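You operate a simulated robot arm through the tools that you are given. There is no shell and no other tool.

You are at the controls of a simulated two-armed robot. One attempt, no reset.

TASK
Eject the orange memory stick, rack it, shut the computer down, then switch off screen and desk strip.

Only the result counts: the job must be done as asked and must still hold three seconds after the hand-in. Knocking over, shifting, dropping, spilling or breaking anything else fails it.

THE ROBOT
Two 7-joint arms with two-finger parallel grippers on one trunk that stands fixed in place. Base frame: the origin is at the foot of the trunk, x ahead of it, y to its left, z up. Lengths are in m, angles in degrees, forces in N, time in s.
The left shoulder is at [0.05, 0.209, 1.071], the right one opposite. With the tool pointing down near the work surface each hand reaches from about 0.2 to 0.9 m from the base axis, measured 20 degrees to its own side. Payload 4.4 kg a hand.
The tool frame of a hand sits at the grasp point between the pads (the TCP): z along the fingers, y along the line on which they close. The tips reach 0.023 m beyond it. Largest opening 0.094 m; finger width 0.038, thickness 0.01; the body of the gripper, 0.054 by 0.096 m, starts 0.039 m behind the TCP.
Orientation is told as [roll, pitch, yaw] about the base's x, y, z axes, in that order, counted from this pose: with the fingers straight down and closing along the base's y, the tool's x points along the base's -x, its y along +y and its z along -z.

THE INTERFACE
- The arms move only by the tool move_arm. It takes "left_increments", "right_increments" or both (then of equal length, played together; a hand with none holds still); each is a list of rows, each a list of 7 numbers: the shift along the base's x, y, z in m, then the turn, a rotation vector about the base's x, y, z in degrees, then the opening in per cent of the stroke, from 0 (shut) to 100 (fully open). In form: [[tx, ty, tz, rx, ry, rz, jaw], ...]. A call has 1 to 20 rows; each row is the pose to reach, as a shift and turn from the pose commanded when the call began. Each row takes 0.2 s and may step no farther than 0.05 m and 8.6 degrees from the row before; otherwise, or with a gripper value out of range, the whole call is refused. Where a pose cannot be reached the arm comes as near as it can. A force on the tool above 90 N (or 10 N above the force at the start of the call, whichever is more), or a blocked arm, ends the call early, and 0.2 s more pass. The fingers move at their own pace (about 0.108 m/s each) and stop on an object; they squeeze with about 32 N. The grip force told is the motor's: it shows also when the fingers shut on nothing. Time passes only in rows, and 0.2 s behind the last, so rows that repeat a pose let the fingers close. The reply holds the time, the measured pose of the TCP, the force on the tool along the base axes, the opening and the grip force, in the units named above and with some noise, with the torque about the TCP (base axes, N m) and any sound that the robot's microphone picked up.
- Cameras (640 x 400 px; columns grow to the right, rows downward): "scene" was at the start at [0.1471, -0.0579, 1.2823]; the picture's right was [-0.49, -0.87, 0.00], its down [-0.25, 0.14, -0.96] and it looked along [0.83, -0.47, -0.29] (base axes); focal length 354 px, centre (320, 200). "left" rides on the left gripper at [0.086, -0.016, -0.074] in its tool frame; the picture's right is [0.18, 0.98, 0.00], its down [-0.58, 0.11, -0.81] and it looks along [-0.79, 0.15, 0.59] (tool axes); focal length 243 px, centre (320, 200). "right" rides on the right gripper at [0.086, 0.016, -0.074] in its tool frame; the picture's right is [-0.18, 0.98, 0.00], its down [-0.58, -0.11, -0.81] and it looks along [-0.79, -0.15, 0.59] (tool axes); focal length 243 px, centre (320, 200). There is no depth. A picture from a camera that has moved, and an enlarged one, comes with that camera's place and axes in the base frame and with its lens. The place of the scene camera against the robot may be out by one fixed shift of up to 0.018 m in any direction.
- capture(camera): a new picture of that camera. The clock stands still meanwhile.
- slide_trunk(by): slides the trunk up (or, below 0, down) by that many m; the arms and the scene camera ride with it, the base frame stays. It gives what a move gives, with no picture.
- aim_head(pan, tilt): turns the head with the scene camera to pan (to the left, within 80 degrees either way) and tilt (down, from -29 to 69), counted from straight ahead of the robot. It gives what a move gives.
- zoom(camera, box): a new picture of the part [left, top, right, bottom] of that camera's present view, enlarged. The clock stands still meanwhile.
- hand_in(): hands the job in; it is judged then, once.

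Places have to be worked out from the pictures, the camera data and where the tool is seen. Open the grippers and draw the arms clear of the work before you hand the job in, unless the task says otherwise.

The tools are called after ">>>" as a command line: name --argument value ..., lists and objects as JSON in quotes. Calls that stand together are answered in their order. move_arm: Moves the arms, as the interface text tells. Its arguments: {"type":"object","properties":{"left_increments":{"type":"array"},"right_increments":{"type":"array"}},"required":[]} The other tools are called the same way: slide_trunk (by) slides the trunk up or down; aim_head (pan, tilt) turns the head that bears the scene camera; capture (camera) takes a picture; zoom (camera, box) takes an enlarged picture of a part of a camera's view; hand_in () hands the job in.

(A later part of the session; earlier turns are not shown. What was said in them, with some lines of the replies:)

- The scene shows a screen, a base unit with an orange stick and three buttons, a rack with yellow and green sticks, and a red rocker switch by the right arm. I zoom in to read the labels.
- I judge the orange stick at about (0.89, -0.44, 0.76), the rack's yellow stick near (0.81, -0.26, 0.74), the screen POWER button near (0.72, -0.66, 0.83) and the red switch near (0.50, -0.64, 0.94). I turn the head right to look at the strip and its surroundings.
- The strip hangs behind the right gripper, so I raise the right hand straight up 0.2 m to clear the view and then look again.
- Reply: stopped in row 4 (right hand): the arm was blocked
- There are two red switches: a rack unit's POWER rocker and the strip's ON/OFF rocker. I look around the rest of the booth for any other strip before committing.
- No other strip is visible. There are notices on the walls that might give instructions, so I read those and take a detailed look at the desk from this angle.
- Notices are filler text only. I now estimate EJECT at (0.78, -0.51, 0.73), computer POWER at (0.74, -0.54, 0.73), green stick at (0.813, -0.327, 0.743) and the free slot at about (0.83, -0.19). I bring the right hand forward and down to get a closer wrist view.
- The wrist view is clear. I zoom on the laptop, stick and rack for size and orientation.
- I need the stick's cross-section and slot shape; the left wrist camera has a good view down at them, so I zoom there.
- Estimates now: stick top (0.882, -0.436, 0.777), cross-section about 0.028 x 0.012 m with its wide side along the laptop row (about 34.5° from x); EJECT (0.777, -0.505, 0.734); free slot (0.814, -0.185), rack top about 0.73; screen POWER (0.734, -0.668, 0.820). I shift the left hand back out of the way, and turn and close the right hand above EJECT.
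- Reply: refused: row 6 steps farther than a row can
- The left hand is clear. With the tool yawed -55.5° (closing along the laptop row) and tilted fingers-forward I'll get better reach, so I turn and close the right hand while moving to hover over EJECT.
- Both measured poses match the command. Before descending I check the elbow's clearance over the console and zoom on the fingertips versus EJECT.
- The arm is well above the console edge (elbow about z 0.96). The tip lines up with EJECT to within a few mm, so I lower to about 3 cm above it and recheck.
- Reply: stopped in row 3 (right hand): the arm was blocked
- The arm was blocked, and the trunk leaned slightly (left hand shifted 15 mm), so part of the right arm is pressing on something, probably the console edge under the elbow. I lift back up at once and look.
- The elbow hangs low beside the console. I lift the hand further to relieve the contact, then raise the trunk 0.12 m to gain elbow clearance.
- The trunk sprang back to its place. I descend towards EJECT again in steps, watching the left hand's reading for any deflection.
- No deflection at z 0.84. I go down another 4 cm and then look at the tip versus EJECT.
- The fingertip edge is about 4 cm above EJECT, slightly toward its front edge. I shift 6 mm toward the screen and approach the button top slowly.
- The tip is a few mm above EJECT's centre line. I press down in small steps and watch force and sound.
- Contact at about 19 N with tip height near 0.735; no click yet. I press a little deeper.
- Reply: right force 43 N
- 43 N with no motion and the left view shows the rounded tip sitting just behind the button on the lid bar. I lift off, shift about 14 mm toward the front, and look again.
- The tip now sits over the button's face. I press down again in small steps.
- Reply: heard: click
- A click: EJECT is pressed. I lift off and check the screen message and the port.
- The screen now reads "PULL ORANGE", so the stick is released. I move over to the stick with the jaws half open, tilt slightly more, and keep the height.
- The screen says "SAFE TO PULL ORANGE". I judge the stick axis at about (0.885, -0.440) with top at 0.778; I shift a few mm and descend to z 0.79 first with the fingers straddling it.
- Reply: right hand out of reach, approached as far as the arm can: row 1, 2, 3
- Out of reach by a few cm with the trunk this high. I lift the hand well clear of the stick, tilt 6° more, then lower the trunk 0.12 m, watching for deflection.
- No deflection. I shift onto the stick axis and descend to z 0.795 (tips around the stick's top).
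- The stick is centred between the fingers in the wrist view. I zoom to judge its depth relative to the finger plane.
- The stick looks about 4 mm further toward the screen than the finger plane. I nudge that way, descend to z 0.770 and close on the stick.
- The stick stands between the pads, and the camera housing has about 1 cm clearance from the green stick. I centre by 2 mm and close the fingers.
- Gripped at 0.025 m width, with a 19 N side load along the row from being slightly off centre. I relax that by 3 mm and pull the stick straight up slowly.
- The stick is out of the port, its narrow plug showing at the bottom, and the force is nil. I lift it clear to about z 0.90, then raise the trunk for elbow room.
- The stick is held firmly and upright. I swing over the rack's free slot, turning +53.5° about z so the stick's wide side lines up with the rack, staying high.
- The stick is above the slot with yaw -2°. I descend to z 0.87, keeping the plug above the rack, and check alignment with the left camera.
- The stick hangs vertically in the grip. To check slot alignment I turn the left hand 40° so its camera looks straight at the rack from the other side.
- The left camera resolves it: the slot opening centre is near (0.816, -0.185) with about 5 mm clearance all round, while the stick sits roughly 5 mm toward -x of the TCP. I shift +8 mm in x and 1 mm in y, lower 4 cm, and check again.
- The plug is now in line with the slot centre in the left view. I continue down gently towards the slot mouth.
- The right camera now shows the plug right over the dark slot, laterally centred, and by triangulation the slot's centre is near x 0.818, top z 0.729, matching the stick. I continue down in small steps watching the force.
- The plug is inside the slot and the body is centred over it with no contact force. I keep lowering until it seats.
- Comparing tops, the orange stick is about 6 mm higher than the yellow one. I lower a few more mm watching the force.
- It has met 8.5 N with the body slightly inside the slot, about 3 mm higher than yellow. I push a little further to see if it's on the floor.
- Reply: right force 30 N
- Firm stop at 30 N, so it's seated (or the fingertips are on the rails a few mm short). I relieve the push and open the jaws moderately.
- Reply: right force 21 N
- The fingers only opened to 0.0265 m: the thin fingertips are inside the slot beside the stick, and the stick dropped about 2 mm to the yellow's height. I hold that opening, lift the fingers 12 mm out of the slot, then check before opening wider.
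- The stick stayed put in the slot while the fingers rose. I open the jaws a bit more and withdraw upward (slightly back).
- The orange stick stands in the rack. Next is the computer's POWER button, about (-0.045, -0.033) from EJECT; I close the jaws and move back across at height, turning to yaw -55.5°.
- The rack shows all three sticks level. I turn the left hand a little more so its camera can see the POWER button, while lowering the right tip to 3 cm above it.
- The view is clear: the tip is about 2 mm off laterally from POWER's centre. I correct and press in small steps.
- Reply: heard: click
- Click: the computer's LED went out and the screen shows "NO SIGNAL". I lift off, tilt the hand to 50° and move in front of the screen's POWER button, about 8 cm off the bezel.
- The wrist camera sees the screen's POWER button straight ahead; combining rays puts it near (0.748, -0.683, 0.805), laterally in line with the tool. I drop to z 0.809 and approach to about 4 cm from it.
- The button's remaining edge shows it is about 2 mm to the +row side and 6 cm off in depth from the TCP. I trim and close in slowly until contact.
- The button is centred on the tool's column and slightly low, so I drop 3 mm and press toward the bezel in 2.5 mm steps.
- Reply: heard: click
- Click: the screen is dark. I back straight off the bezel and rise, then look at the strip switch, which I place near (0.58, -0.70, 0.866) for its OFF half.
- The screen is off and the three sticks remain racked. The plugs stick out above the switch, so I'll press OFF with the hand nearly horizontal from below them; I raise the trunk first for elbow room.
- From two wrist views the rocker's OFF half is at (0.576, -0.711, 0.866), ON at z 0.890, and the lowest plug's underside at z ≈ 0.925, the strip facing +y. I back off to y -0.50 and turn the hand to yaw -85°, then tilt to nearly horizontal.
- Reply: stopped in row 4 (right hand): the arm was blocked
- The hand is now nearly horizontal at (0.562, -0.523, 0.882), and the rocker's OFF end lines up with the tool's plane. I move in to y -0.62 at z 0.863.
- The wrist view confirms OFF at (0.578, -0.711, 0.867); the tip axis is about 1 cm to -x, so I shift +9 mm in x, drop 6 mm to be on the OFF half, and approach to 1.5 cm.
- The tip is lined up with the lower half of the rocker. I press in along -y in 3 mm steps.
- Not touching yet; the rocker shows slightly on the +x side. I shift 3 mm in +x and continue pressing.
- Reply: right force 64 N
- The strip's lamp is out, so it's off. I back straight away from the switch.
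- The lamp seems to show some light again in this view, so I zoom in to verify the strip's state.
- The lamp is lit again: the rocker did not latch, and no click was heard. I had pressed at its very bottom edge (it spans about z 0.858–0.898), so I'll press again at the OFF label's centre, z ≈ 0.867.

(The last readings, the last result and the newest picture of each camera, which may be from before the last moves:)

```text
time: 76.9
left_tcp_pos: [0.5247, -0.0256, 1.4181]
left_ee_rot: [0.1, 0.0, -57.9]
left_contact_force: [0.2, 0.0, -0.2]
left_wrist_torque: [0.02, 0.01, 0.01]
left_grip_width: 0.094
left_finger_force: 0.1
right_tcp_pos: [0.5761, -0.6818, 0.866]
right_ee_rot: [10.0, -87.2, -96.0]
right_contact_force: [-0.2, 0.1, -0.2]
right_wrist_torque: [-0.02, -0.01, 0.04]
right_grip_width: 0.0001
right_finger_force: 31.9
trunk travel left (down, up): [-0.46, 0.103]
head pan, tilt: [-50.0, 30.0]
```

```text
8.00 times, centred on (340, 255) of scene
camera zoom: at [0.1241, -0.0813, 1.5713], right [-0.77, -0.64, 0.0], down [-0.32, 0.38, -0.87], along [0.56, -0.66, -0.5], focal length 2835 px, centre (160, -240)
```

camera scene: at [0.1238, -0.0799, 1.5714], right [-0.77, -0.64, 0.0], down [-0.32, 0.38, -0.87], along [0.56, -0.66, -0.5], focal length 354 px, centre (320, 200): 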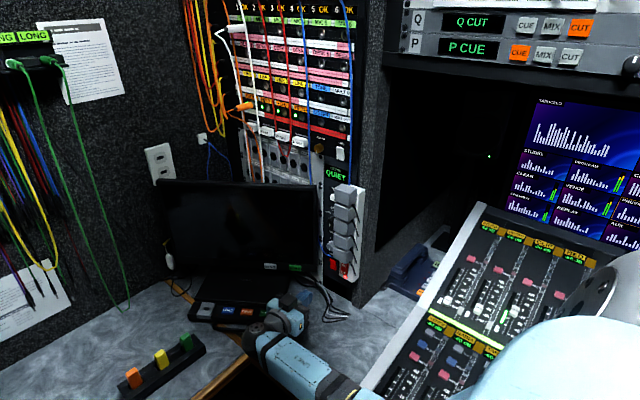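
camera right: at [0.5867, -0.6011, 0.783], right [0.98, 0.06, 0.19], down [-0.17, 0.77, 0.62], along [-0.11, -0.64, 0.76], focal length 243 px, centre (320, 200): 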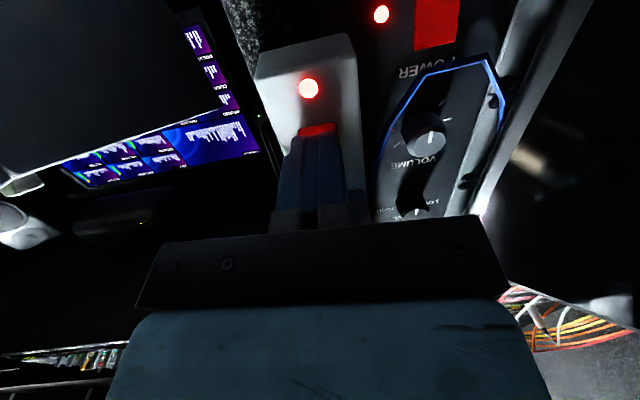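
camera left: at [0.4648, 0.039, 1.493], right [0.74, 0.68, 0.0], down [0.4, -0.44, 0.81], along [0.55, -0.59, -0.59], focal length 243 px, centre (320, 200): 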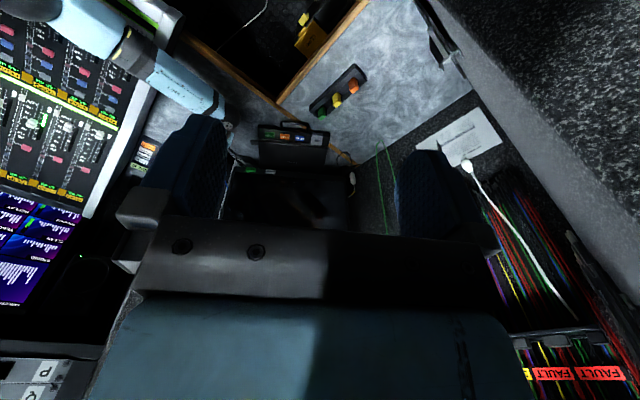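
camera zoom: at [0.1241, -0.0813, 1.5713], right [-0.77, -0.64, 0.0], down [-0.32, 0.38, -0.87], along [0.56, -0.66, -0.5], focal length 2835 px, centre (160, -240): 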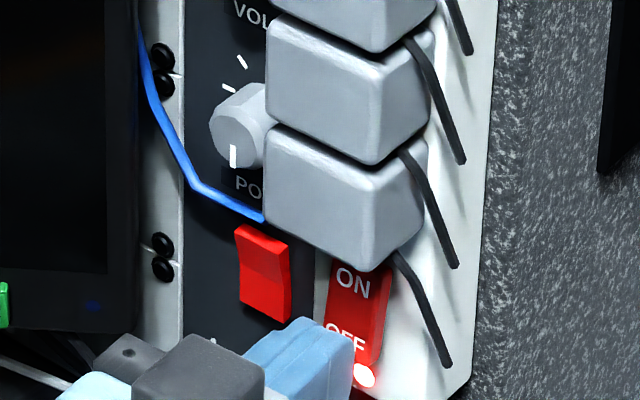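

The tip now faces the OFF label directly. I press in 2–3 mm steps further this time.

>>> move_arm --right_increments '[[0, -0.004, 0.001, 0, 0, 0, 0], [0, -0.008, 0.001, 0, 0, 0, 0], [0, -0.011, 0.001, 0, 0, 0, 0], [0, -0.014, 0.001, 0, 0, 0, 0]]'

>>> zoom --camera "right" --box '[240, 20, 400, 200]'

>>> zoom --camera "scene" --box '[310, 230, 370, 280]'

```text
time: 77.9
left_tcp_pos: [0.524, -0.021, 1.4175]
left_ee_rot: [-0.1, -0.2, -58.0]
left_contact_force: [-0.3, -0.2, 0.5]
left_wrist_torque: [-0.04, -0.02, 0.02]
left_grip_width: 0.0939
left_finger_force: 0.0
right_tcp_pos: [0.5762, -0.6884, 0.8663]
right_ee_rot: [6.8, -87.3, -92.7]
right_contact_force: [-11.5, 51.0, -6.7]
right_wrist_torque: [-0.33, -0.11, -0.67]
right_grip_width: 0.0001
right_finger_force: 31.9
trunk travel left (down, up): [-0.46, 0.103]
head pan, tilt: [-50.0, 30.0]
```

```text
2.22 times, centred on (320, 110) of right
camera zoom: at [0.5861, -0.6086, 0.7839], right [0.98, 0.06, 0.19], down [-0.17, 0.77, 0.62], along [-0.11, -0.64, 0.76], focal length 539 px, centre (320, 400)
```

zoom: 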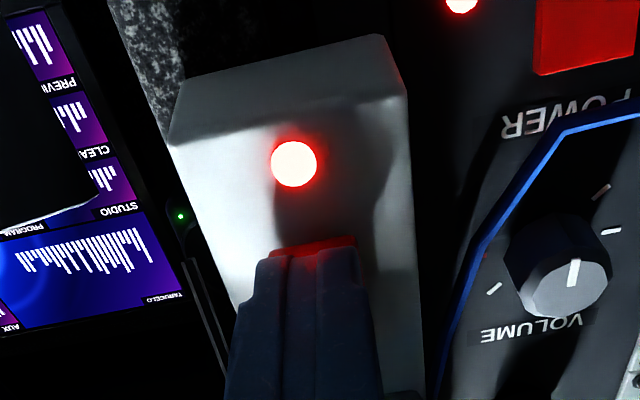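

```text
8.00 times, centred on (340, 255) of scene
camera zoom: at [0.1235, -0.0759, 1.5715], right [-0.77, -0.64, 0.0], down [-0.32, 0.38, -0.87], along [0.56, -0.67, -0.5], focal length 2835 px, centre (160, -240)
```

zoom: 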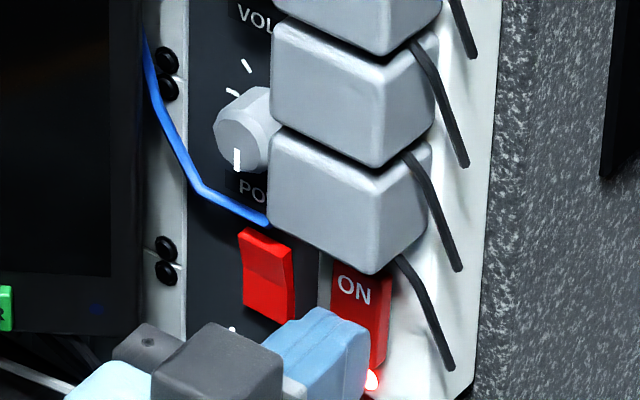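

With the tip's face spanning the pivot the rocker can't tip. I back off 3 cm, tilt the hand to about -70° so that only the tip's upper corner leads, and lower so that corner meets the bottom part of OFF.

>>> move_arm --right_increments '[[0, 0.012, 0, 0, 0, 0, 0], [0, 0.035, 0, 0, 0, 0, 0], [0, 0.035, -0.007, 6, 0.5, 0, 0], [0, 0.035, -0.0135, 12, 1.0, 0, 0], [0, 0.035, -0.0135, 17, 1.5, 0, 0]]'

>>> capture --camera "right"

>>> zoom --camera "scene" --box '[290, 220, 370, 290]'

```text
time: 79.1
left_tcp_pos: [0.5247, -0.0241, 1.4184]
left_ee_rot: [0.0, 0.1, -57.9]
left_contact_force: [-1.3, 0.8, 0.1]
left_wrist_torque: [0.03, 0.0, 0.01]
left_grip_width: 0.0937
left_finger_force: 0.0
right_tcp_pos: [0.5747, -0.6597, 0.853]
right_ee_rot: [0.3, -70.2, -86.5]
right_contact_force: [0.3, -0.5, 0.2]
right_wrist_torque: [-0.02, 0.01, -0.02]
right_grip_width: 0.0
right_finger_force: 32.3
trunk travel left (down, up): [-0.46, 0.103]
head pan, tilt: [-50.0, 30.0]
```

```text
taken
camera right: at [0.5843, -0.5595, 0.797], right [0.98, 0.0, 0.17], down [-0.15, 0.55, 0.82], along [-0.09, -0.83, 0.54], focal length 243 px, centre (320, 200)
```

right: 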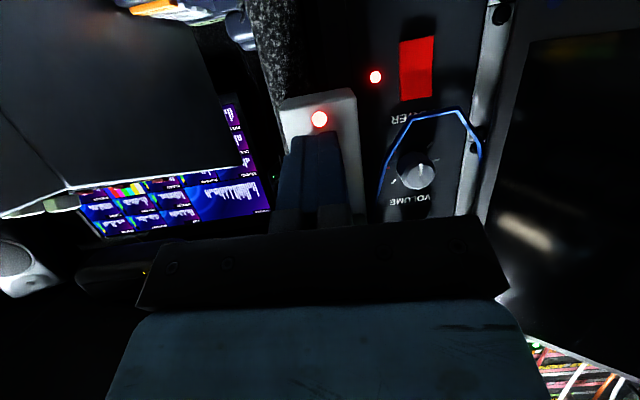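

```text
5.71 times, centred on (330, 255) of scene
camera zoom: at [0.1242, -0.0809, 1.5713], right [-0.77, -0.64, 0.0], down [-0.32, 0.38, -0.87], along [0.56, -0.66, -0.5], focal length 2025 px, centre (263, -114)
```

zoom: 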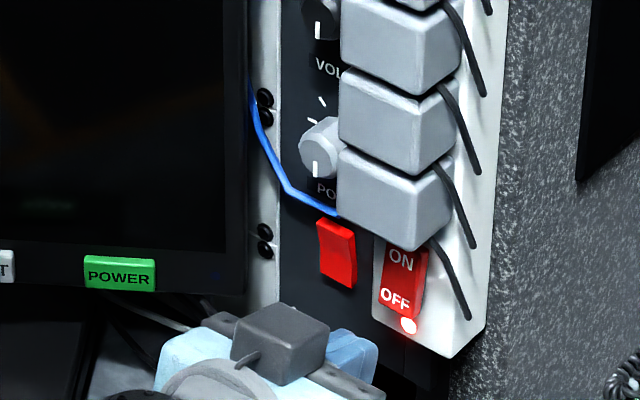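

The corner of the tip now leads at about z 0.861. I press in again step by step.

>>> move_arm --right_increments '[[0, -0.01, 0, 0, 0, 0, 0], [0, -0.018, 0, 0, 0, 0, 0], [0, -0.022, 0, 0, 0, 0, 0], [0, -0.026, 0, 0, 0, 0, 0], [0, -0.03, 0, 0, 0, 0, 0]]'

>>> zoom --camera "right" --box '[240, 60, 400, 200]'

>>> zoom --camera "scene" --box '[310, 230, 370, 280]'

```text
time: 80.3
left_tcp_pos: [0.5229, -0.0225, 1.4196]
left_ee_rot: [0.0, 0.0, -58.0]
left_contact_force: [0.3, 0.9, 0.7]
left_wrist_torque: [-0.01, 0.0, -0.01]
left_grip_width: 0.0941
left_finger_force: 0.1
right_tcp_pos: [0.576, -0.6874, 0.8532]
right_ee_rot: [0.3, -70.1, -86.4]
right_contact_force: [-6.1, 26.3, -1.1]
right_wrist_torque: [-0.21, -0.22, -0.22]
right_grip_width: 0.0002
right_finger_force: 32.0
trunk travel left (down, up): [-0.46, 0.103]
head pan, tilt: [-50.0, 30.0]
```

```text
2.86 times, centred on (320, 130) of right
camera zoom: at [0.5844, -0.5859, 0.7967], right [0.98, 0.0, 0.17], down [-0.15, 0.55, 0.82], along [-0.09, -0.83, 0.54], focal length 693 px, centre (320, 400)
```

zoom: 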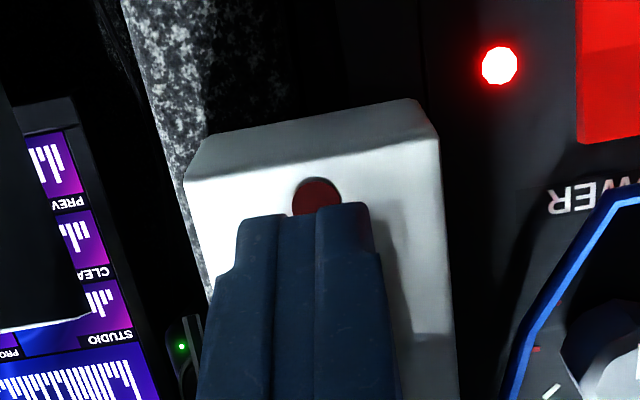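

```text
8.00 times, centred on (340, 255) of scene
camera zoom: at [0.1236, -0.0782, 1.5715], right [-0.77, -0.64, 0.0], down [-0.32, 0.38, -0.87], along [0.56, -0.66, -0.5], focal length 2835 px, centre (160, -240)
```

zoom: 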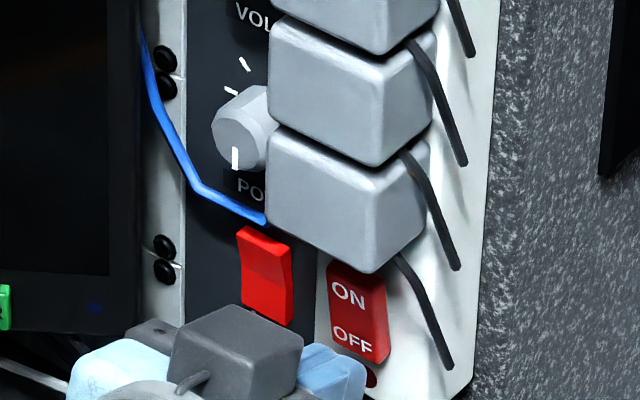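

The lamp is out again at only 26 N. I push a little further to make it latch, then back off slowly and look.

>>> move_arm --right_increments '[[0, -0.003, 0, 0, 0, 0, 0], [0, -0.006, 0, 0, 0, 0, 0], [0, -0.008, 0, 0, 0, 0, 0], [0, -0.008, 0, 0, 0, 0, 0]]'

>>> zoom --camera "scene" --box '[310, 230, 370, 280]'

```text
time: 81.3
left_tcp_pos: [0.5225, -0.018, 1.418]
left_ee_rot: [-0.1, -0.4, -58.0]
left_contact_force: [-0.6, -0.2, 0.6]
left_wrist_torque: [0.05, 0.0, -0.03]
left_grip_width: 0.094
left_finger_force: 0.0
right_tcp_pos: [0.5743, -0.6867, 0.854]
right_ee_rot: [0.0, -70.0, -86.0]
right_contact_force: [-29.7, 80.1, -8.6]
right_wrist_torque: [-0.52, -0.16, -0.96]
right_grip_width: 0.0
right_finger_force: 31.9
trunk travel left (down, up): [-0.46, 0.103]
head pan, tilt: [-50.0, 30.0]
```

```text
8.00 times, centred on (340, 255) of scene
camera zoom: at [0.1216, -0.073, 1.5719], right [-0.77, -0.64, 0.0], down [-0.32, 0.38, -0.87], along [0.56, -0.67, -0.49], focal length 2835 px, centre (160, -240)
```

zoom: 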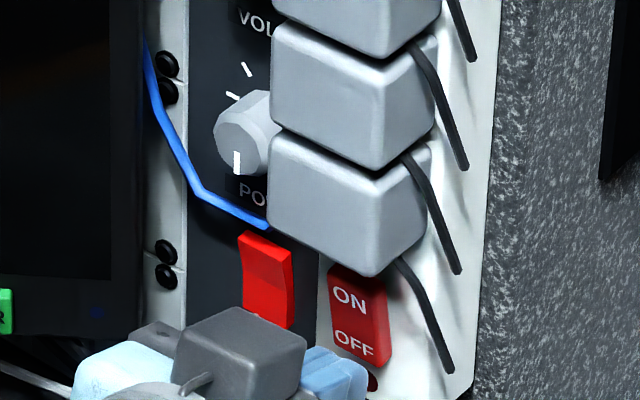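

It's at a hard stop now. I release the pressure gradually and check the lamp while just clear of the rocker.

>>> move_arm --right_increments '[[0, 0.004, 0, 0, 0, 0, 0], [0, 0.008, 0, 0, 0, 0, 0], [0, 0.011, 0, 0, 0, 0, 0]]'

>>> zoom --camera "scene" --box '[310, 230, 370, 280]'

>>> zoom --camera "right" --box '[240, 60, 400, 200]'

```text
time: 82.1
left_tcp_pos: [0.525, -0.025, 1.4167]
left_ee_rot: [0.1, 0.0, -58.0]
left_contact_force: [0.6, 0.1, 0.4]
left_wrist_torque: [0.02, -0.01, 0.03]
left_grip_width: 0.0941
left_finger_force: 0.0
right_tcp_pos: [0.576, -0.6871, 0.8523]
right_ee_rot: [0.3, -70.0, -86.5]
right_contact_force: [-11.8, 28.6, -16.0]
right_wrist_torque: [0.15, -0.2, -0.39]
right_grip_width: 0.0
right_finger_force: 31.8
trunk travel left (down, up): [-0.46, 0.103]
head pan, tilt: [-50.0, 30.0]
```

```text
8.00 times, centred on (340, 255) of scene
camera zoom: at [0.1243, -0.0801, 1.5713], right [-0.77, -0.64, 0.0], down [-0.32, 0.38, -0.87], along [0.56, -0.66, -0.5], focal length 2835 px, centre (160, -240)
```

zoom: 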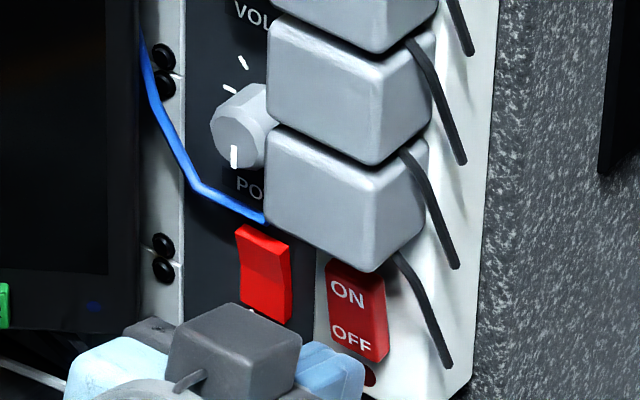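

```text
2.86 times, centred on (320, 130) of right
camera zoom: at [0.5848, -0.586, 0.7967], right [0.98, 0.0, 0.18], down [-0.15, 0.55, 0.82], along [-0.09, -0.83, 0.54], focal length 693 px, centre (320, 400)
```

zoom: 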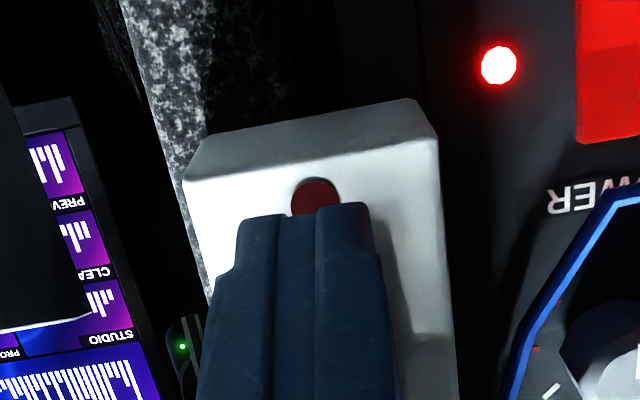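

>>> move_arm --right_increments '[[0, 0.004, 0, 0, 0, 0, 0], [0, 0.008, 0, 0, 0, 0, 0], [0, 0.012, 0, 0, 0, 0, 0]]'

>>> zoom --camera "scene" --box '[310, 230, 370, 280]'

```text
time: 82.9
left_tcp_pos: [0.5251, -0.0254, 1.4179]
left_ee_rot: [0.0, 0.0, -58.0]
left_contact_force: [0.1, -0.4, -0.1]
left_wrist_torque: [0.02, 0.02, 0.01]
left_grip_width: 0.0939
left_finger_force: 0.1
right_tcp_pos: [0.5762, -0.6766, 0.8542]
right_ee_rot: [0.4, -70.2, -86.7]
right_contact_force: [0.2, -0.2, -1.1]
right_wrist_torque: [0.04, 0.02, 0.0]
right_grip_width: 0.0
right_finger_force: 31.6
trunk travel left (down, up): [-0.46, 0.103]
head pan, tilt: [-50.0, 30.0]
```

```text
8.00 times, centred on (340, 255) of scene
camera zoom: at [0.1246, -0.0813, 1.5713], right [-0.77, -0.64, 0.0], down [-0.32, 0.38, -0.87], along [0.56, -0.66, -0.5], focal length 2835 px, centre (160, -240)
```

zoom: 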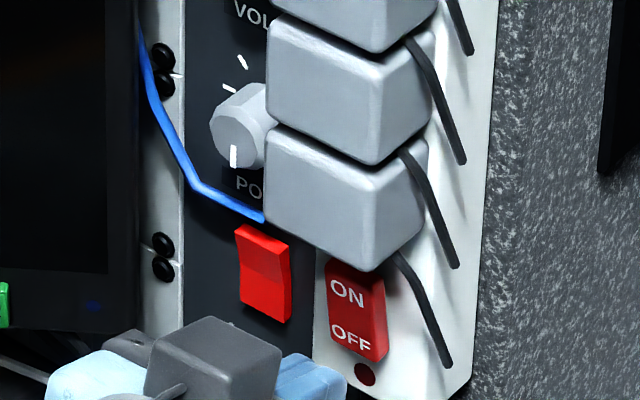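

Now the rocker has flipped to OFF and the lamp stays dark with the finger clear. I retreat straight back, raise the hand and open the gripper.

>>> move_arm --right_increments '[[0, 0.03, 0, 0, 0, 0, 0], [0, 0.07, 0, 0, 0, 0, 0], [0, 0.11, 0.01, 0, 0, 0, 0], [0, 0.15, 0.03, 0, 0, 0, 0], [-0.02, 0.18, 0.06, 0, 0, 0, 30], [-0.05, 0.2, 0.1, 0, 0, 0, 60]]'

>>> capture --camera "scene"

>>> zoom --camera "scene" --box '[310, 230, 370, 280]'

>>> zoom --camera "scene" --box '[80, 180, 340, 400]'

```text
refused: row 6 steps farther than a row can; nothing moved
```

```text
taken
camera scene: at [0.1246, -0.0813, 1.5713], right [-0.77, -0.64, 0.0], down [-0.32, 0.38, -0.87], along [0.56, -0.66, -0.5], focal length 354 px, centre (320, 200)
```

scene: 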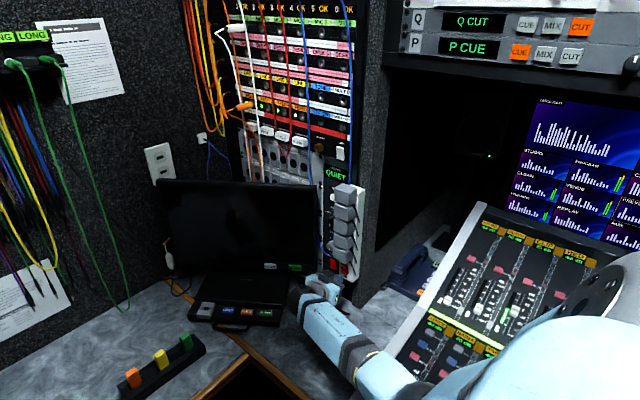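

```text
8.00 times, centred on (340, 255) of scene
camera zoom: at [0.1246, -0.0813, 1.5713], right [-0.77, -0.64, 0.0], down [-0.32, 0.38, -0.87], along [0.56, -0.66, -0.5], focal length 2835 px, centre (160, -240)
```

zoom: 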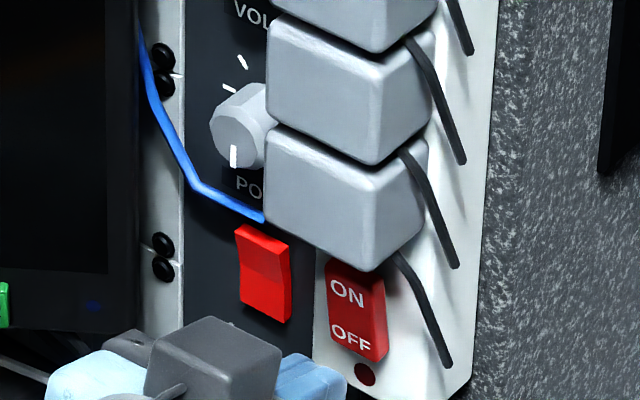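

```text
1.82 times, centred on (210, 290) of scene
camera zoom: at [0.1246, -0.0813, 1.5713], right [-0.77, -0.64, 0.0], down [-0.32, 0.38, -0.87], along [0.56, -0.66, -0.5], focal length 644 px, centre (520, 36)
```

zoom: 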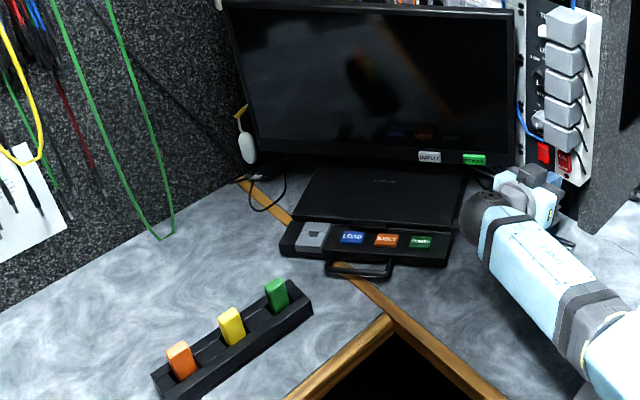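

The retreat was refused for one oversized step; everything else looks right (strip off, screen and computer dark, sticks racked). I redo the retreat with smaller steps.

>>> move_arm --right_increments '[[0, 0.03, 0, 0, 0, 0, 0], [0, 0.065, 0, 0, 0, 0, 0], [0, 0.1, 0.01, 0, 0, 0, 0], [0, 0.135, 0.02, 0, 0, 0, 0], [-0.01, 0.155, 0.05, 3, 0, 0, 30], [-0.02, 0.165, 0.08, 6, 0.5, 0, 60], [-0.03, 0.17, 0.11, 9, 0.8, 0, 60], [-0.04, 0.17, 0.14, 12, 1, 0, 60]]'

>>> capture --camera "scene"

>>> zoom --camera "scene" --box '[270, 190, 400, 300]'

>>> capture --camera "left"

```text
time: 84.7
left_tcp_pos: [0.5247, -0.0248, 1.4187]
left_ee_rot: [0.0, 0.0, -58.0]
left_contact_force: [0.6, -0.2, 0.4]
left_wrist_torque: [-0.01, -0.01, 0.02]
left_grip_width: 0.0939
left_finger_force: 0.1
right_tcp_pos: [0.5353, -0.5061, 0.9938]
right_ee_rot: [-0.1, -58.2, -86.0]
right_contact_force: [0.3, 0.1, -0.2]
right_wrist_torque: [0.02, -0.01, 0.02]
right_grip_width: 0.0563
right_finger_force: 0.0
trunk travel left (down, up): [-0.46, 0.103]
head pan, tilt: [-50.0, 30.0]
```

```text
taken
camera scene: at [0.1235, -0.0805, 1.5714], right [-0.77, -0.64, 0.0], down [-0.32, 0.38, -0.87], along [0.56, -0.66, -0.5], focal length 354 px, centre (320, 200)
```

scene: 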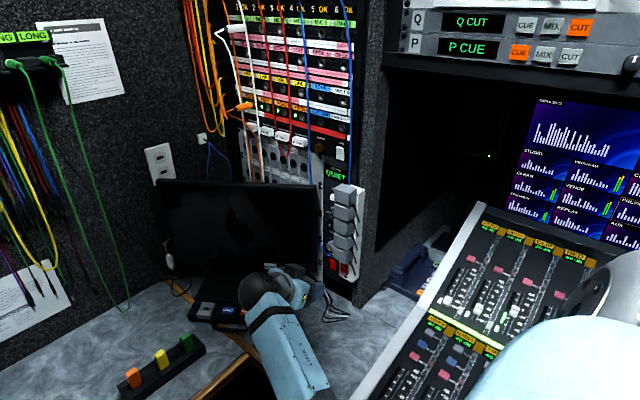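

```text
3.64 times, centred on (335, 245) of scene
camera zoom: at [0.1235, -0.0805, 1.5714], right [-0.77, -0.64, 0.0], down [-0.32, 0.38, -0.87], along [0.56, -0.66, -0.5], focal length 1288 px, centre (266, 36)
```

zoom: 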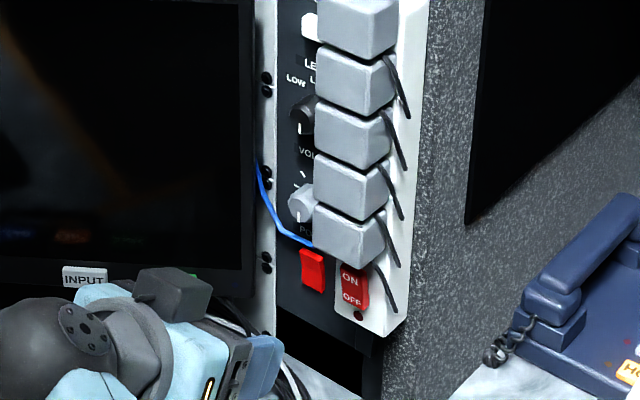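

```text
taken
camera left: at [0.4643, 0.0403, 1.4932], right [0.74, 0.68, 0.0], down [0.4, -0.44, 0.81], along [0.55, -0.59, -0.59], focal length 243 px, centre (320, 200)
```

left: 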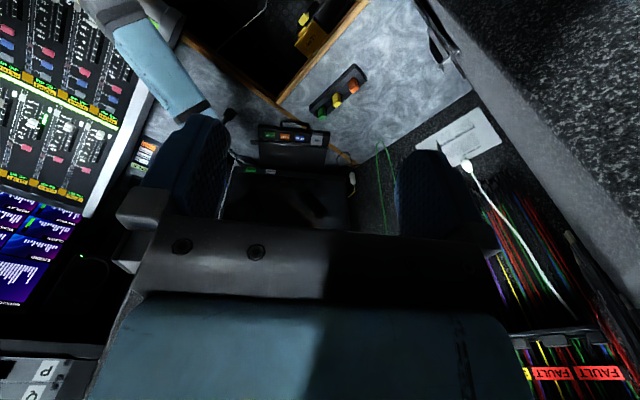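

The strip stays off. I draw the right arm further back and up, then inspect the console area where the elbow touched earlier.

>>> move_arm --right_increments '[[-0.02, 0.01, 0.03, 5, 0.4, 0, 100], [-0.04, 0.02, 0.06, 10, 0.8, 0, 100], [-0.06, 0.03, 0.09, 15, 1.2, 0, 100], [-0.08, 0.04, 0.12, 20, 1.5, 0, 100], [-0.1, 0.045, 0.15, 20, 1.5, 0, 100]]'

>>> aim_head --pan -65 --tilt 45

>>> capture --camera "scene"

>>> aim_head --pan -35 --tilt 40

>>> capture --camera "scene"

>>> zoom --camera "scene" --box '[100, 100, 420, 300]'

```text
time: 85.6
left_tcp_pos: [0.5232, -0.0235, 1.4178]
left_ee_rot: [0.0, -0.1, -57.9]
left_contact_force: [0.2, 0.1, 0.0]
left_wrist_torque: [-0.01, 0.0, -0.01]
left_grip_width: 0.0939
left_finger_force: 0.0
right_tcp_pos: [0.4589, -0.5342, 1.1248]
right_ee_rot: [-1.0, -50.2, -88.3]
right_contact_force: [0.3, 0.0, 0.0]
right_wrist_torque: [-0.04, 0.01, -0.01]
right_grip_width: 0.0937
right_finger_force: 0.1
trunk travel left (down, up): [-0.46, 0.103]
head pan, tilt: [-50.0, 30.0]
stopped in row 4 (right hand): the arm was blocked; the commanded pose is now the measured one
```

```text
time: 86.3
left_tcp_pos: [0.5239, -0.0255, 1.4172]
left_ee_rot: [0.0, -0.1, -58.0]
left_contact_force: [0.0, 0.3, -0.3]
left_wrist_torque: [0.03, -0.01, 0.01]
left_grip_width: 0.0939
left_finger_force: 0.1
right_tcp_pos: [0.4565, -0.5344, 1.1253]
right_ee_rot: [-1.1, -50.1, -88.3]
right_contact_force: [0.7, 0.3, 0.1]
right_wrist_torque: [-0.03, -0.02, -0.01]
right_grip_width: 0.0939
right_finger_force: 0.0
trunk travel left (down, up): [-0.46, 0.103]
head pan, tilt: [-65.0, 45.0]
```

```text
taken
camera scene: at [0.1005, -0.0857, 1.5487], right [-0.91, -0.42, 0.0], down [-0.3, 0.64, -0.71], along [0.3, -0.64, -0.71], focal length 354 px, centre (320, 200)
```

scene: 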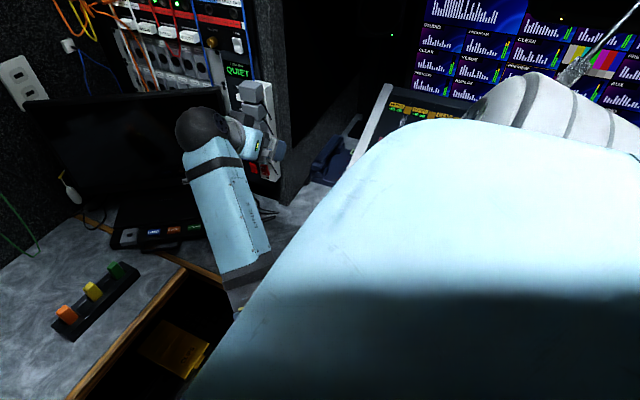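

```text
time: 87.3
left_tcp_pos: [0.5243, -0.0244, 1.4178]
left_ee_rot: [-0.1, 0.0, -58.0]
left_contact_force: [-0.3, -0.3, -0.1]
left_wrist_torque: [-0.02, 0.03, -0.01]
left_grip_width: 0.094
left_finger_force: 0.0
right_tcp_pos: [0.4574, -0.5353, 1.1242]
right_ee_rot: [-1.1, -50.3, -88.2]
right_contact_force: [0.5, -0.1, 0.1]
right_wrist_torque: [-0.03, -0.01, -0.02]
right_grip_width: 0.0939
right_finger_force: 0.1
trunk travel left (down, up): [-0.46, 0.103]
head pan, tilt: [-35.0, 40.0]
```

```text
taken
camera scene: at [0.1355, -0.0608, 1.556], right [-0.57, -0.82, 0.0], down [-0.53, 0.37, -0.77], along [0.63, -0.44, -0.64], focal length 354 px, centre (320, 200)
```

scene: 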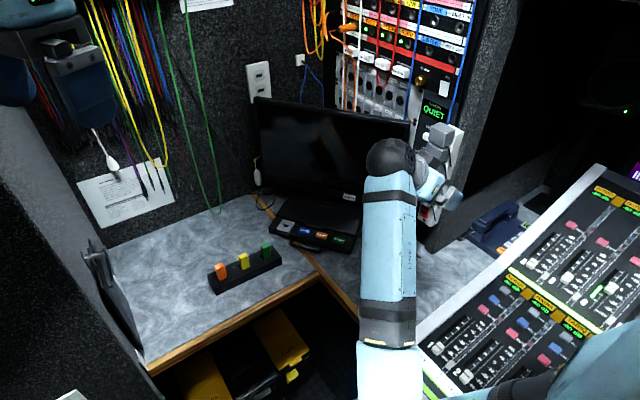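

```text
2.00 times, centred on (260, 200) of scene
camera zoom: at [0.1355, -0.0608, 1.556], right [-0.57, -0.82, 0.0], down [-0.53, 0.37, -0.77], along [0.63, -0.44, -0.64], focal length 709 px, centre (440, 200)
```

zoom: 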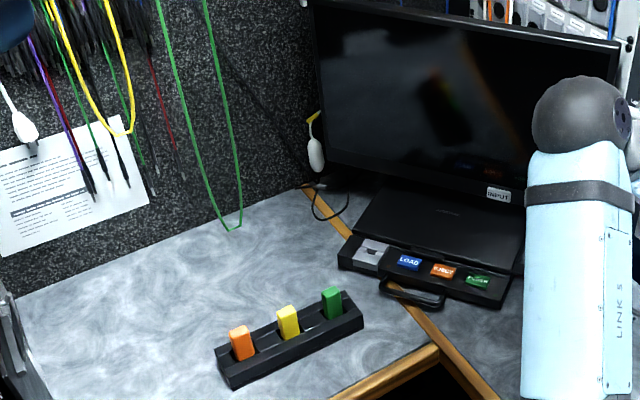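

All three sticks are racked, screen and computer are dark, phone and console look undisturbed. I move the right hand further from the strip before handing in.

>>> move_arm --right_increments '[[0, 0.03, 0, 5, 0, 0, 100], [0, 0.06, 0, 10, 0, 0, 100], [0, 0.09, 0, 15, 0, 0, 100], [0, 0.12, 0, 20, 0, 0, 100]]'

>>> aim_head --pan -55 --tilt 32

>>> capture --camera "scene"

>>> zoom --camera "scene" --box '[220, 120, 400, 260]'

>>> zoom --camera "scene" --box '[300, 180, 500, 400]'

```text
time: 88.0
left_tcp_pos: [0.5241, -0.0247, 1.4168]
left_ee_rot: [-0.1, -0.1, -57.9]
left_contact_force: [0.4, -0.5, 0.0]
left_wrist_torque: [0.02, 0.03, 0.0]
left_grip_width: 0.0939
left_finger_force: 0.1
right_tcp_pos: [0.4436, -0.5304, 1.1592]
right_ee_rot: [-0.4, -47.6, -92.8]
right_contact_force: [-0.2, 0.7, 0.4]
right_wrist_torque: [0.0, 0.0, -0.01]
right_grip_width: 0.094
right_finger_force: 0.1
trunk travel left (down, up): [-0.46, 0.103]
head pan, tilt: [-35.0, 40.0]
stopped in row 3 (right hand): the arm was blocked; the commanded pose is now the measured one
```

```text
time: 88.8
left_tcp_pos: [0.5238, -0.0249, 1.4162]
left_ee_rot: [0.0, 0.0, -57.9]
left_contact_force: [-0.3, 0.9, 0.5]
left_wrist_torque: [-0.02, -0.01, 0.01]
left_grip_width: 0.0938
left_finger_force: 0.1
right_tcp_pos: [0.4423, -0.5299, 1.1589]
right_ee_rot: [-0.4, -47.6, -92.5]
right_contact_force: [0.3, -0.2, -0.1]
right_wrist_torque: [-0.05, 0.03, 0.03]
right_grip_width: 0.0943
right_finger_force: 0.0
trunk travel left (down, up): [-0.46, 0.103]
head pan, tilt: [-55.0, 32.0]
```

```text
taken
camera scene: at [0.1174, -0.0852, 1.5682], right [-0.82, -0.57, 0.0], down [-0.3, 0.43, -0.85], along [0.49, -0.69, -0.53], focal length 354 px, centre (320, 200)
```

scene: 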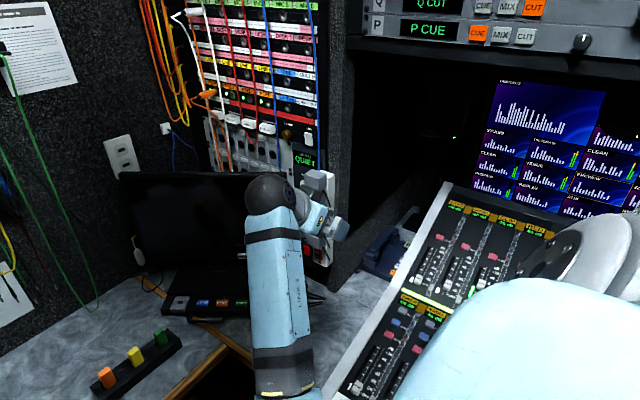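

```text
2.86 times, centred on (310, 190) of scene
camera zoom: at [0.1174, -0.0852, 1.5682], right [-0.82, -0.57, 0.0], down [-0.3, 0.43, -0.85], along [0.49, -0.69, -0.53], focal length 1012 px, centre (349, 229)
```

zoom: 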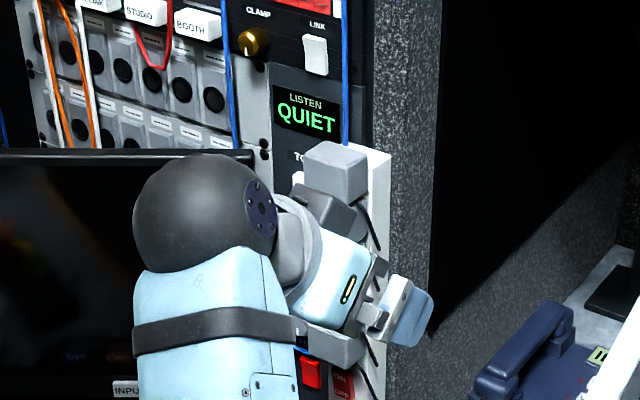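

```text
1.82 times, centred on (400, 290) of scene
camera zoom: at [0.1174, -0.0852, 1.5682], right [-0.82, -0.57, 0.0], down [-0.3, 0.43, -0.85], along [0.49, -0.69, -0.53], focal length 644 px, centre (174, 36)
```

zoom: 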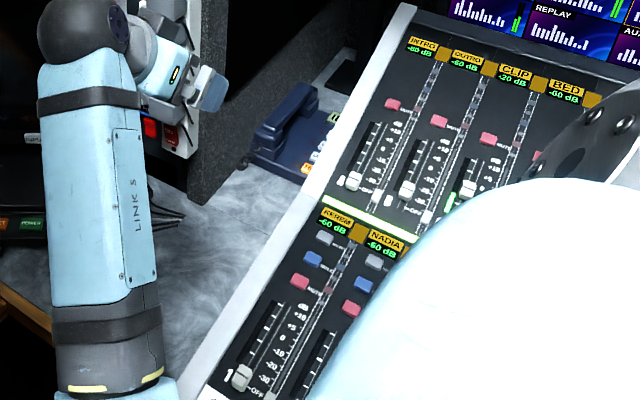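

The wrist is at a joint limit in this orientation, so I turn it back toward yaw -50° while moving forward-left, away from the strip.

>>> move_arm --right_increments '[[0.02, 0.02, -0.02, 0, 0, 7, 100], [0.04, 0.04, -0.04, 0, 0, 14, 100], [0.06, 0.06, -0.06, 0, 0, 21, 100], [0.08, 0.08, -0.08, 0, 0, 28, 100], [0.1, 0.1, -0.1, 0, 0, 35, 100], [0.1, 0.12, -0.1, 0, 0, 42, 100]]'

>>> aim_head --pan -45 --tilt 35

>>> capture --camera "scene"

>>> zoom --camera "scene" --box '[180, 130, 440, 300]'

```text
time: 89.7
left_tcp_pos: [0.5236, -0.0244, 1.4175]
left_ee_rot: [0.0, 0.1, -57.9]
left_contact_force: [-0.5, -0.5, 0.4]
left_wrist_torque: [0.01, -0.01, 0.0]
left_grip_width: 0.094
left_finger_force: 0.1
right_tcp_pos: [0.5131, -0.5321, 1.1662]
right_ee_rot: [3.0, -57.0, -77.1]
right_contact_force: [-0.4, -0.9, 0.4]
right_wrist_torque: [0.02, 0.04, 0.01]
right_grip_width: 0.0941
right_finger_force: 0.0
trunk travel left (down, up): [-0.46, 0.103]
head pan, tilt: [-55.0, 32.0]
stopped in row 4 (right hand): the arm was blocked; the commanded pose is now the measured one
```

```text
time: 90.4
left_tcp_pos: [0.5237, -0.0239, 1.4173]
left_ee_rot: [0.1, 0.0, -58.1]
left_contact_force: [0.0, 0.9, 0.1]
left_wrist_torque: [-0.04, -0.02, -0.01]
left_grip_width: 0.094
left_finger_force: 0.1
right_tcp_pos: [0.5127, -0.5316, 1.1669]
right_ee_rot: [3.2, -56.8, -77.1]
right_contact_force: [-0.3, 0.4, 0.1]
right_wrist_torque: [0.0, 0.02, 0.0]
right_grip_width: 0.0939
right_finger_force: 0.1
trunk travel left (down, up): [-0.46, 0.103]
head pan, tilt: [-45.0, 35.0]
```

```text
taken
camera scene: at [0.128, -0.0742, 1.5636], right [-0.71, -0.71, 0.0], down [-0.41, 0.41, -0.82], along [0.58, -0.58, -0.57], focal length 354 px, centre (320, 200)
```

scene: 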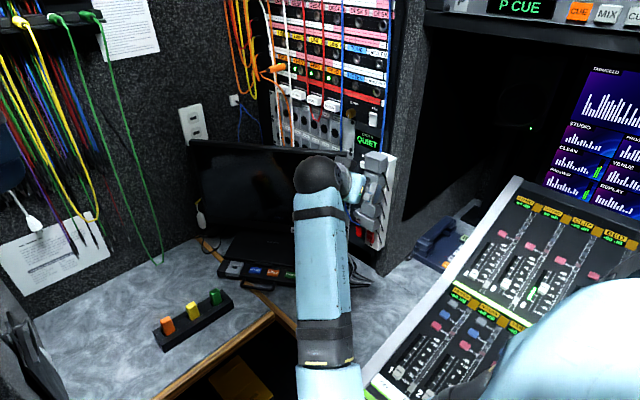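

```text
2.35 times, centred on (310, 215) of scene
camera zoom: at [0.128, -0.0742, 1.5636], right [-0.71, -0.71, 0.0], down [-0.41, 0.41, -0.82], along [0.58, -0.58, -0.57], focal length 834 px, centre (344, 165)
```

zoom: 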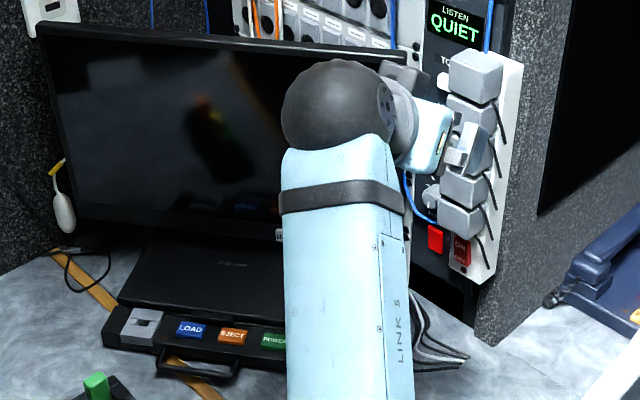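

The solver is near wrist limits here, so I retrace toward a comfortable pose: forward and lower, with yaw back to -60°.

>>> move_arm --right_increments '[[0.015, 0.008, -0.03, 0, 0, 0, 100], [0.03, 0.016, -0.06, 0, 0, 4, 100], [0.045, 0.024, -0.09, 0, 0, 8, 100], [0.065, 0.032, -0.12, 0, 0, 13, 100], [0.085, 0.04, -0.13, 0, 0, 18, 100], [0.1, 0.055, -0.13, 0, 0, 23, 100]]'

>>> capture --camera "scene"

```text
time: 92.0
left_tcp_pos: [0.5245, -0.026, 1.4175]
left_ee_rot: [0.1, -0.1, -57.9]
left_contact_force: [-0.5, -0.8, 0.4]
left_wrist_torque: [0.0, 0.0, 0.0]
left_grip_width: 0.0938
left_finger_force: 0.0
right_tcp_pos: [0.6179, -0.5183, 1.0706]
right_ee_rot: [1.3, -61.5, -54.3]
right_contact_force: [-0.4, -0.1, 0.6]
right_wrist_torque: [0.04, -0.02, 0.0]
right_grip_width: 0.0939
right_finger_force: 0.0
trunk travel left (down, up): [-0.46, 0.103]
head pan, tilt: [-45.0, 35.0]
stopped in row 6 (right hand): the arm was blocked; the commanded pose is now the measured one
```

```text
taken
camera scene: at [0.1279, -0.0747, 1.5635], right [-0.71, -0.71, 0.0], down [-0.41, 0.41, -0.82], along [0.58, -0.58, -0.57], focal length 354 px, centre (320, 200)
```

scene: 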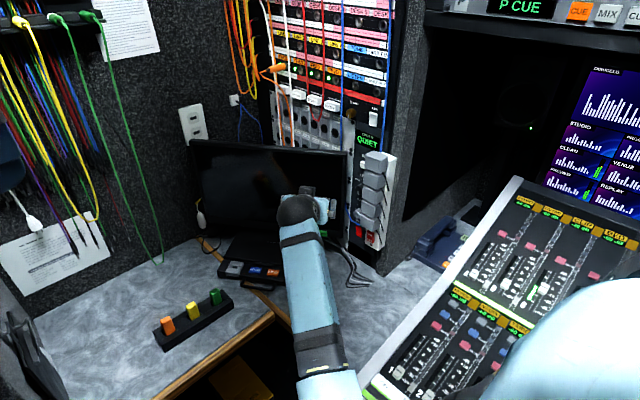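

Clear of the strip now. I straighten the hand to point downward and bring it back toward the robot.

>>> move_arm --right_increments '[[0, 0.01, 0, 5.4, 3.9, 0, 100], [-0.01, 0.02, 0, 10.8, 7.8, 0, 100], [-0.02, 0.03, 0, 16.2, 11.7, 0, 100], [-0.03, 0.045, 0, 21.6, 15.6, 0, 100], [-0.04, 0.06, 0, 27, 19.5, 0, 100], [-0.05, 0.075, 0, 32.4, 23.5, 0, 100]]'

>>> capture --camera "scene"

>>> zoom --camera "scene" --box '[330, 200, 400, 260]'

>>> capture --camera "right"

```text
time: 93.6
left_tcp_pos: [0.525, -0.0246, 1.4178]
left_ee_rot: [0.1, 0.1, -57.8]
left_contact_force: [-0.3, 0.6, 0.1]
left_wrist_torque: [-0.03, -0.02, 0.02]
left_grip_width: 0.0939
left_finger_force: 0.1
right_tcp_pos: [0.5591, -0.4868, 1.084]
right_ee_rot: [-1.5, -24.7, -55.7]
right_contact_force: [-0.1, -0.8, 0.1]
right_wrist_torque: [0.0, 0.03, -0.03]
right_grip_width: 0.094
right_finger_force: 0.1
trunk travel left (down, up): [-0.46, 0.103]
head pan, tilt: [-45.0, 35.0]
stopped in row 6 (right hand): the arm was blocked; the commanded pose is now the measured one
```

```text
taken
camera scene: at [0.1281, -0.0743, 1.5635], right [-0.71, -0.71, 0.0], down [-0.41, 0.41, -0.82], along [0.58, -0.58, -0.57], focal length 354 px, centre (320, 200)
```

scene: 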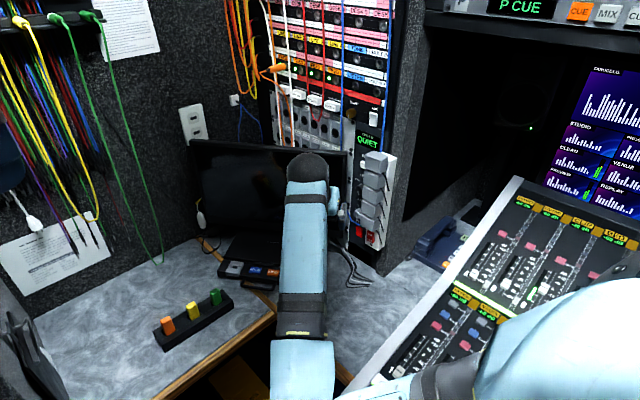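

```text
6.67 times, centred on (365, 230) of scene
camera zoom: at [0.1281, -0.0743, 1.5635], right [-0.71, -0.71, 0.0], down [-0.41, 0.41, -0.82], along [0.58, -0.58, -0.57], focal length 2362 px, centre (20, 0)
```

zoom: 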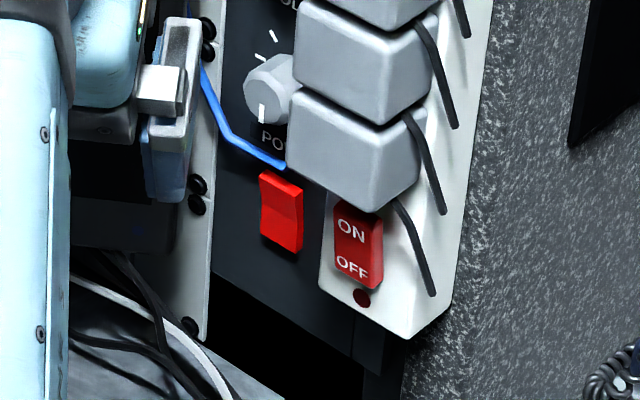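

```text
taken
camera right: at [0.5123, -0.3851, 1.1144], right [0.91, 0.41, 0.06], down [0.03, -0.21, 0.98], along [0.41, -0.89, -0.2], focal length 243 px, centre (320, 200)
```

right: 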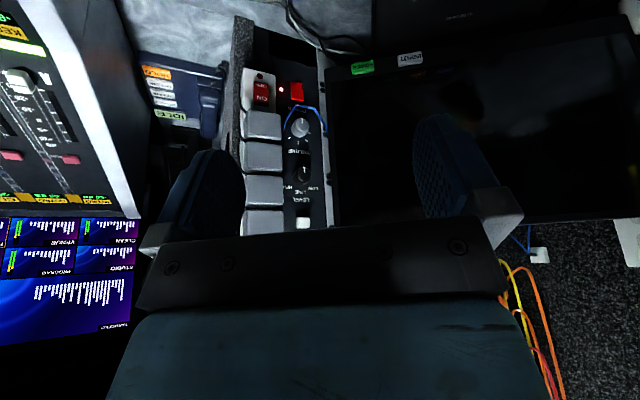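

Everything checks out. The orange stick is racked level with the others and the computer and screen are off. The strip rocker is latched at OFF, the neighbouring rack unit is still on, and both grippers are open and clear. I hand the job in.

>>> hand_in

```text
The job is handed in.
```

I finished the job and handed it in. The verdict hasn't come back, so what follows is what I saw myself.

- **Memory stick:** I pressed EJECT and waited for "SAFE TO PULL ORANGE". The orange stick is now in the rack's free slot, level with the yellow and green ones.
- **Computer:** I pressed its POWER button. Its light went out and the screen showed "NO SIGNAL".
- **Screen:** I pressed its POWER button with a click, and it stayed dark.
- **Desk strip:** The strip is off: its switch is at OFF and its light is out. It took three presses, because the first sprang back on and the second didn't trip it.

**Desk strip choice:** I took "desk strip" to mean the power strip with the five plugs. I found no other strip in the booth, and I left the red POWER switch next to it alone.

**Contact during the work:** The right arm pressed on something early on, most likely the edge of the mixing console, and I backed off. I also pressed on the laptop lid with about 43 N before finding EJECT. Nothing looked shifted or damaged afterwards, but I couldn't compare every fader with its starting position.

Both grippers are open and clear of the work.
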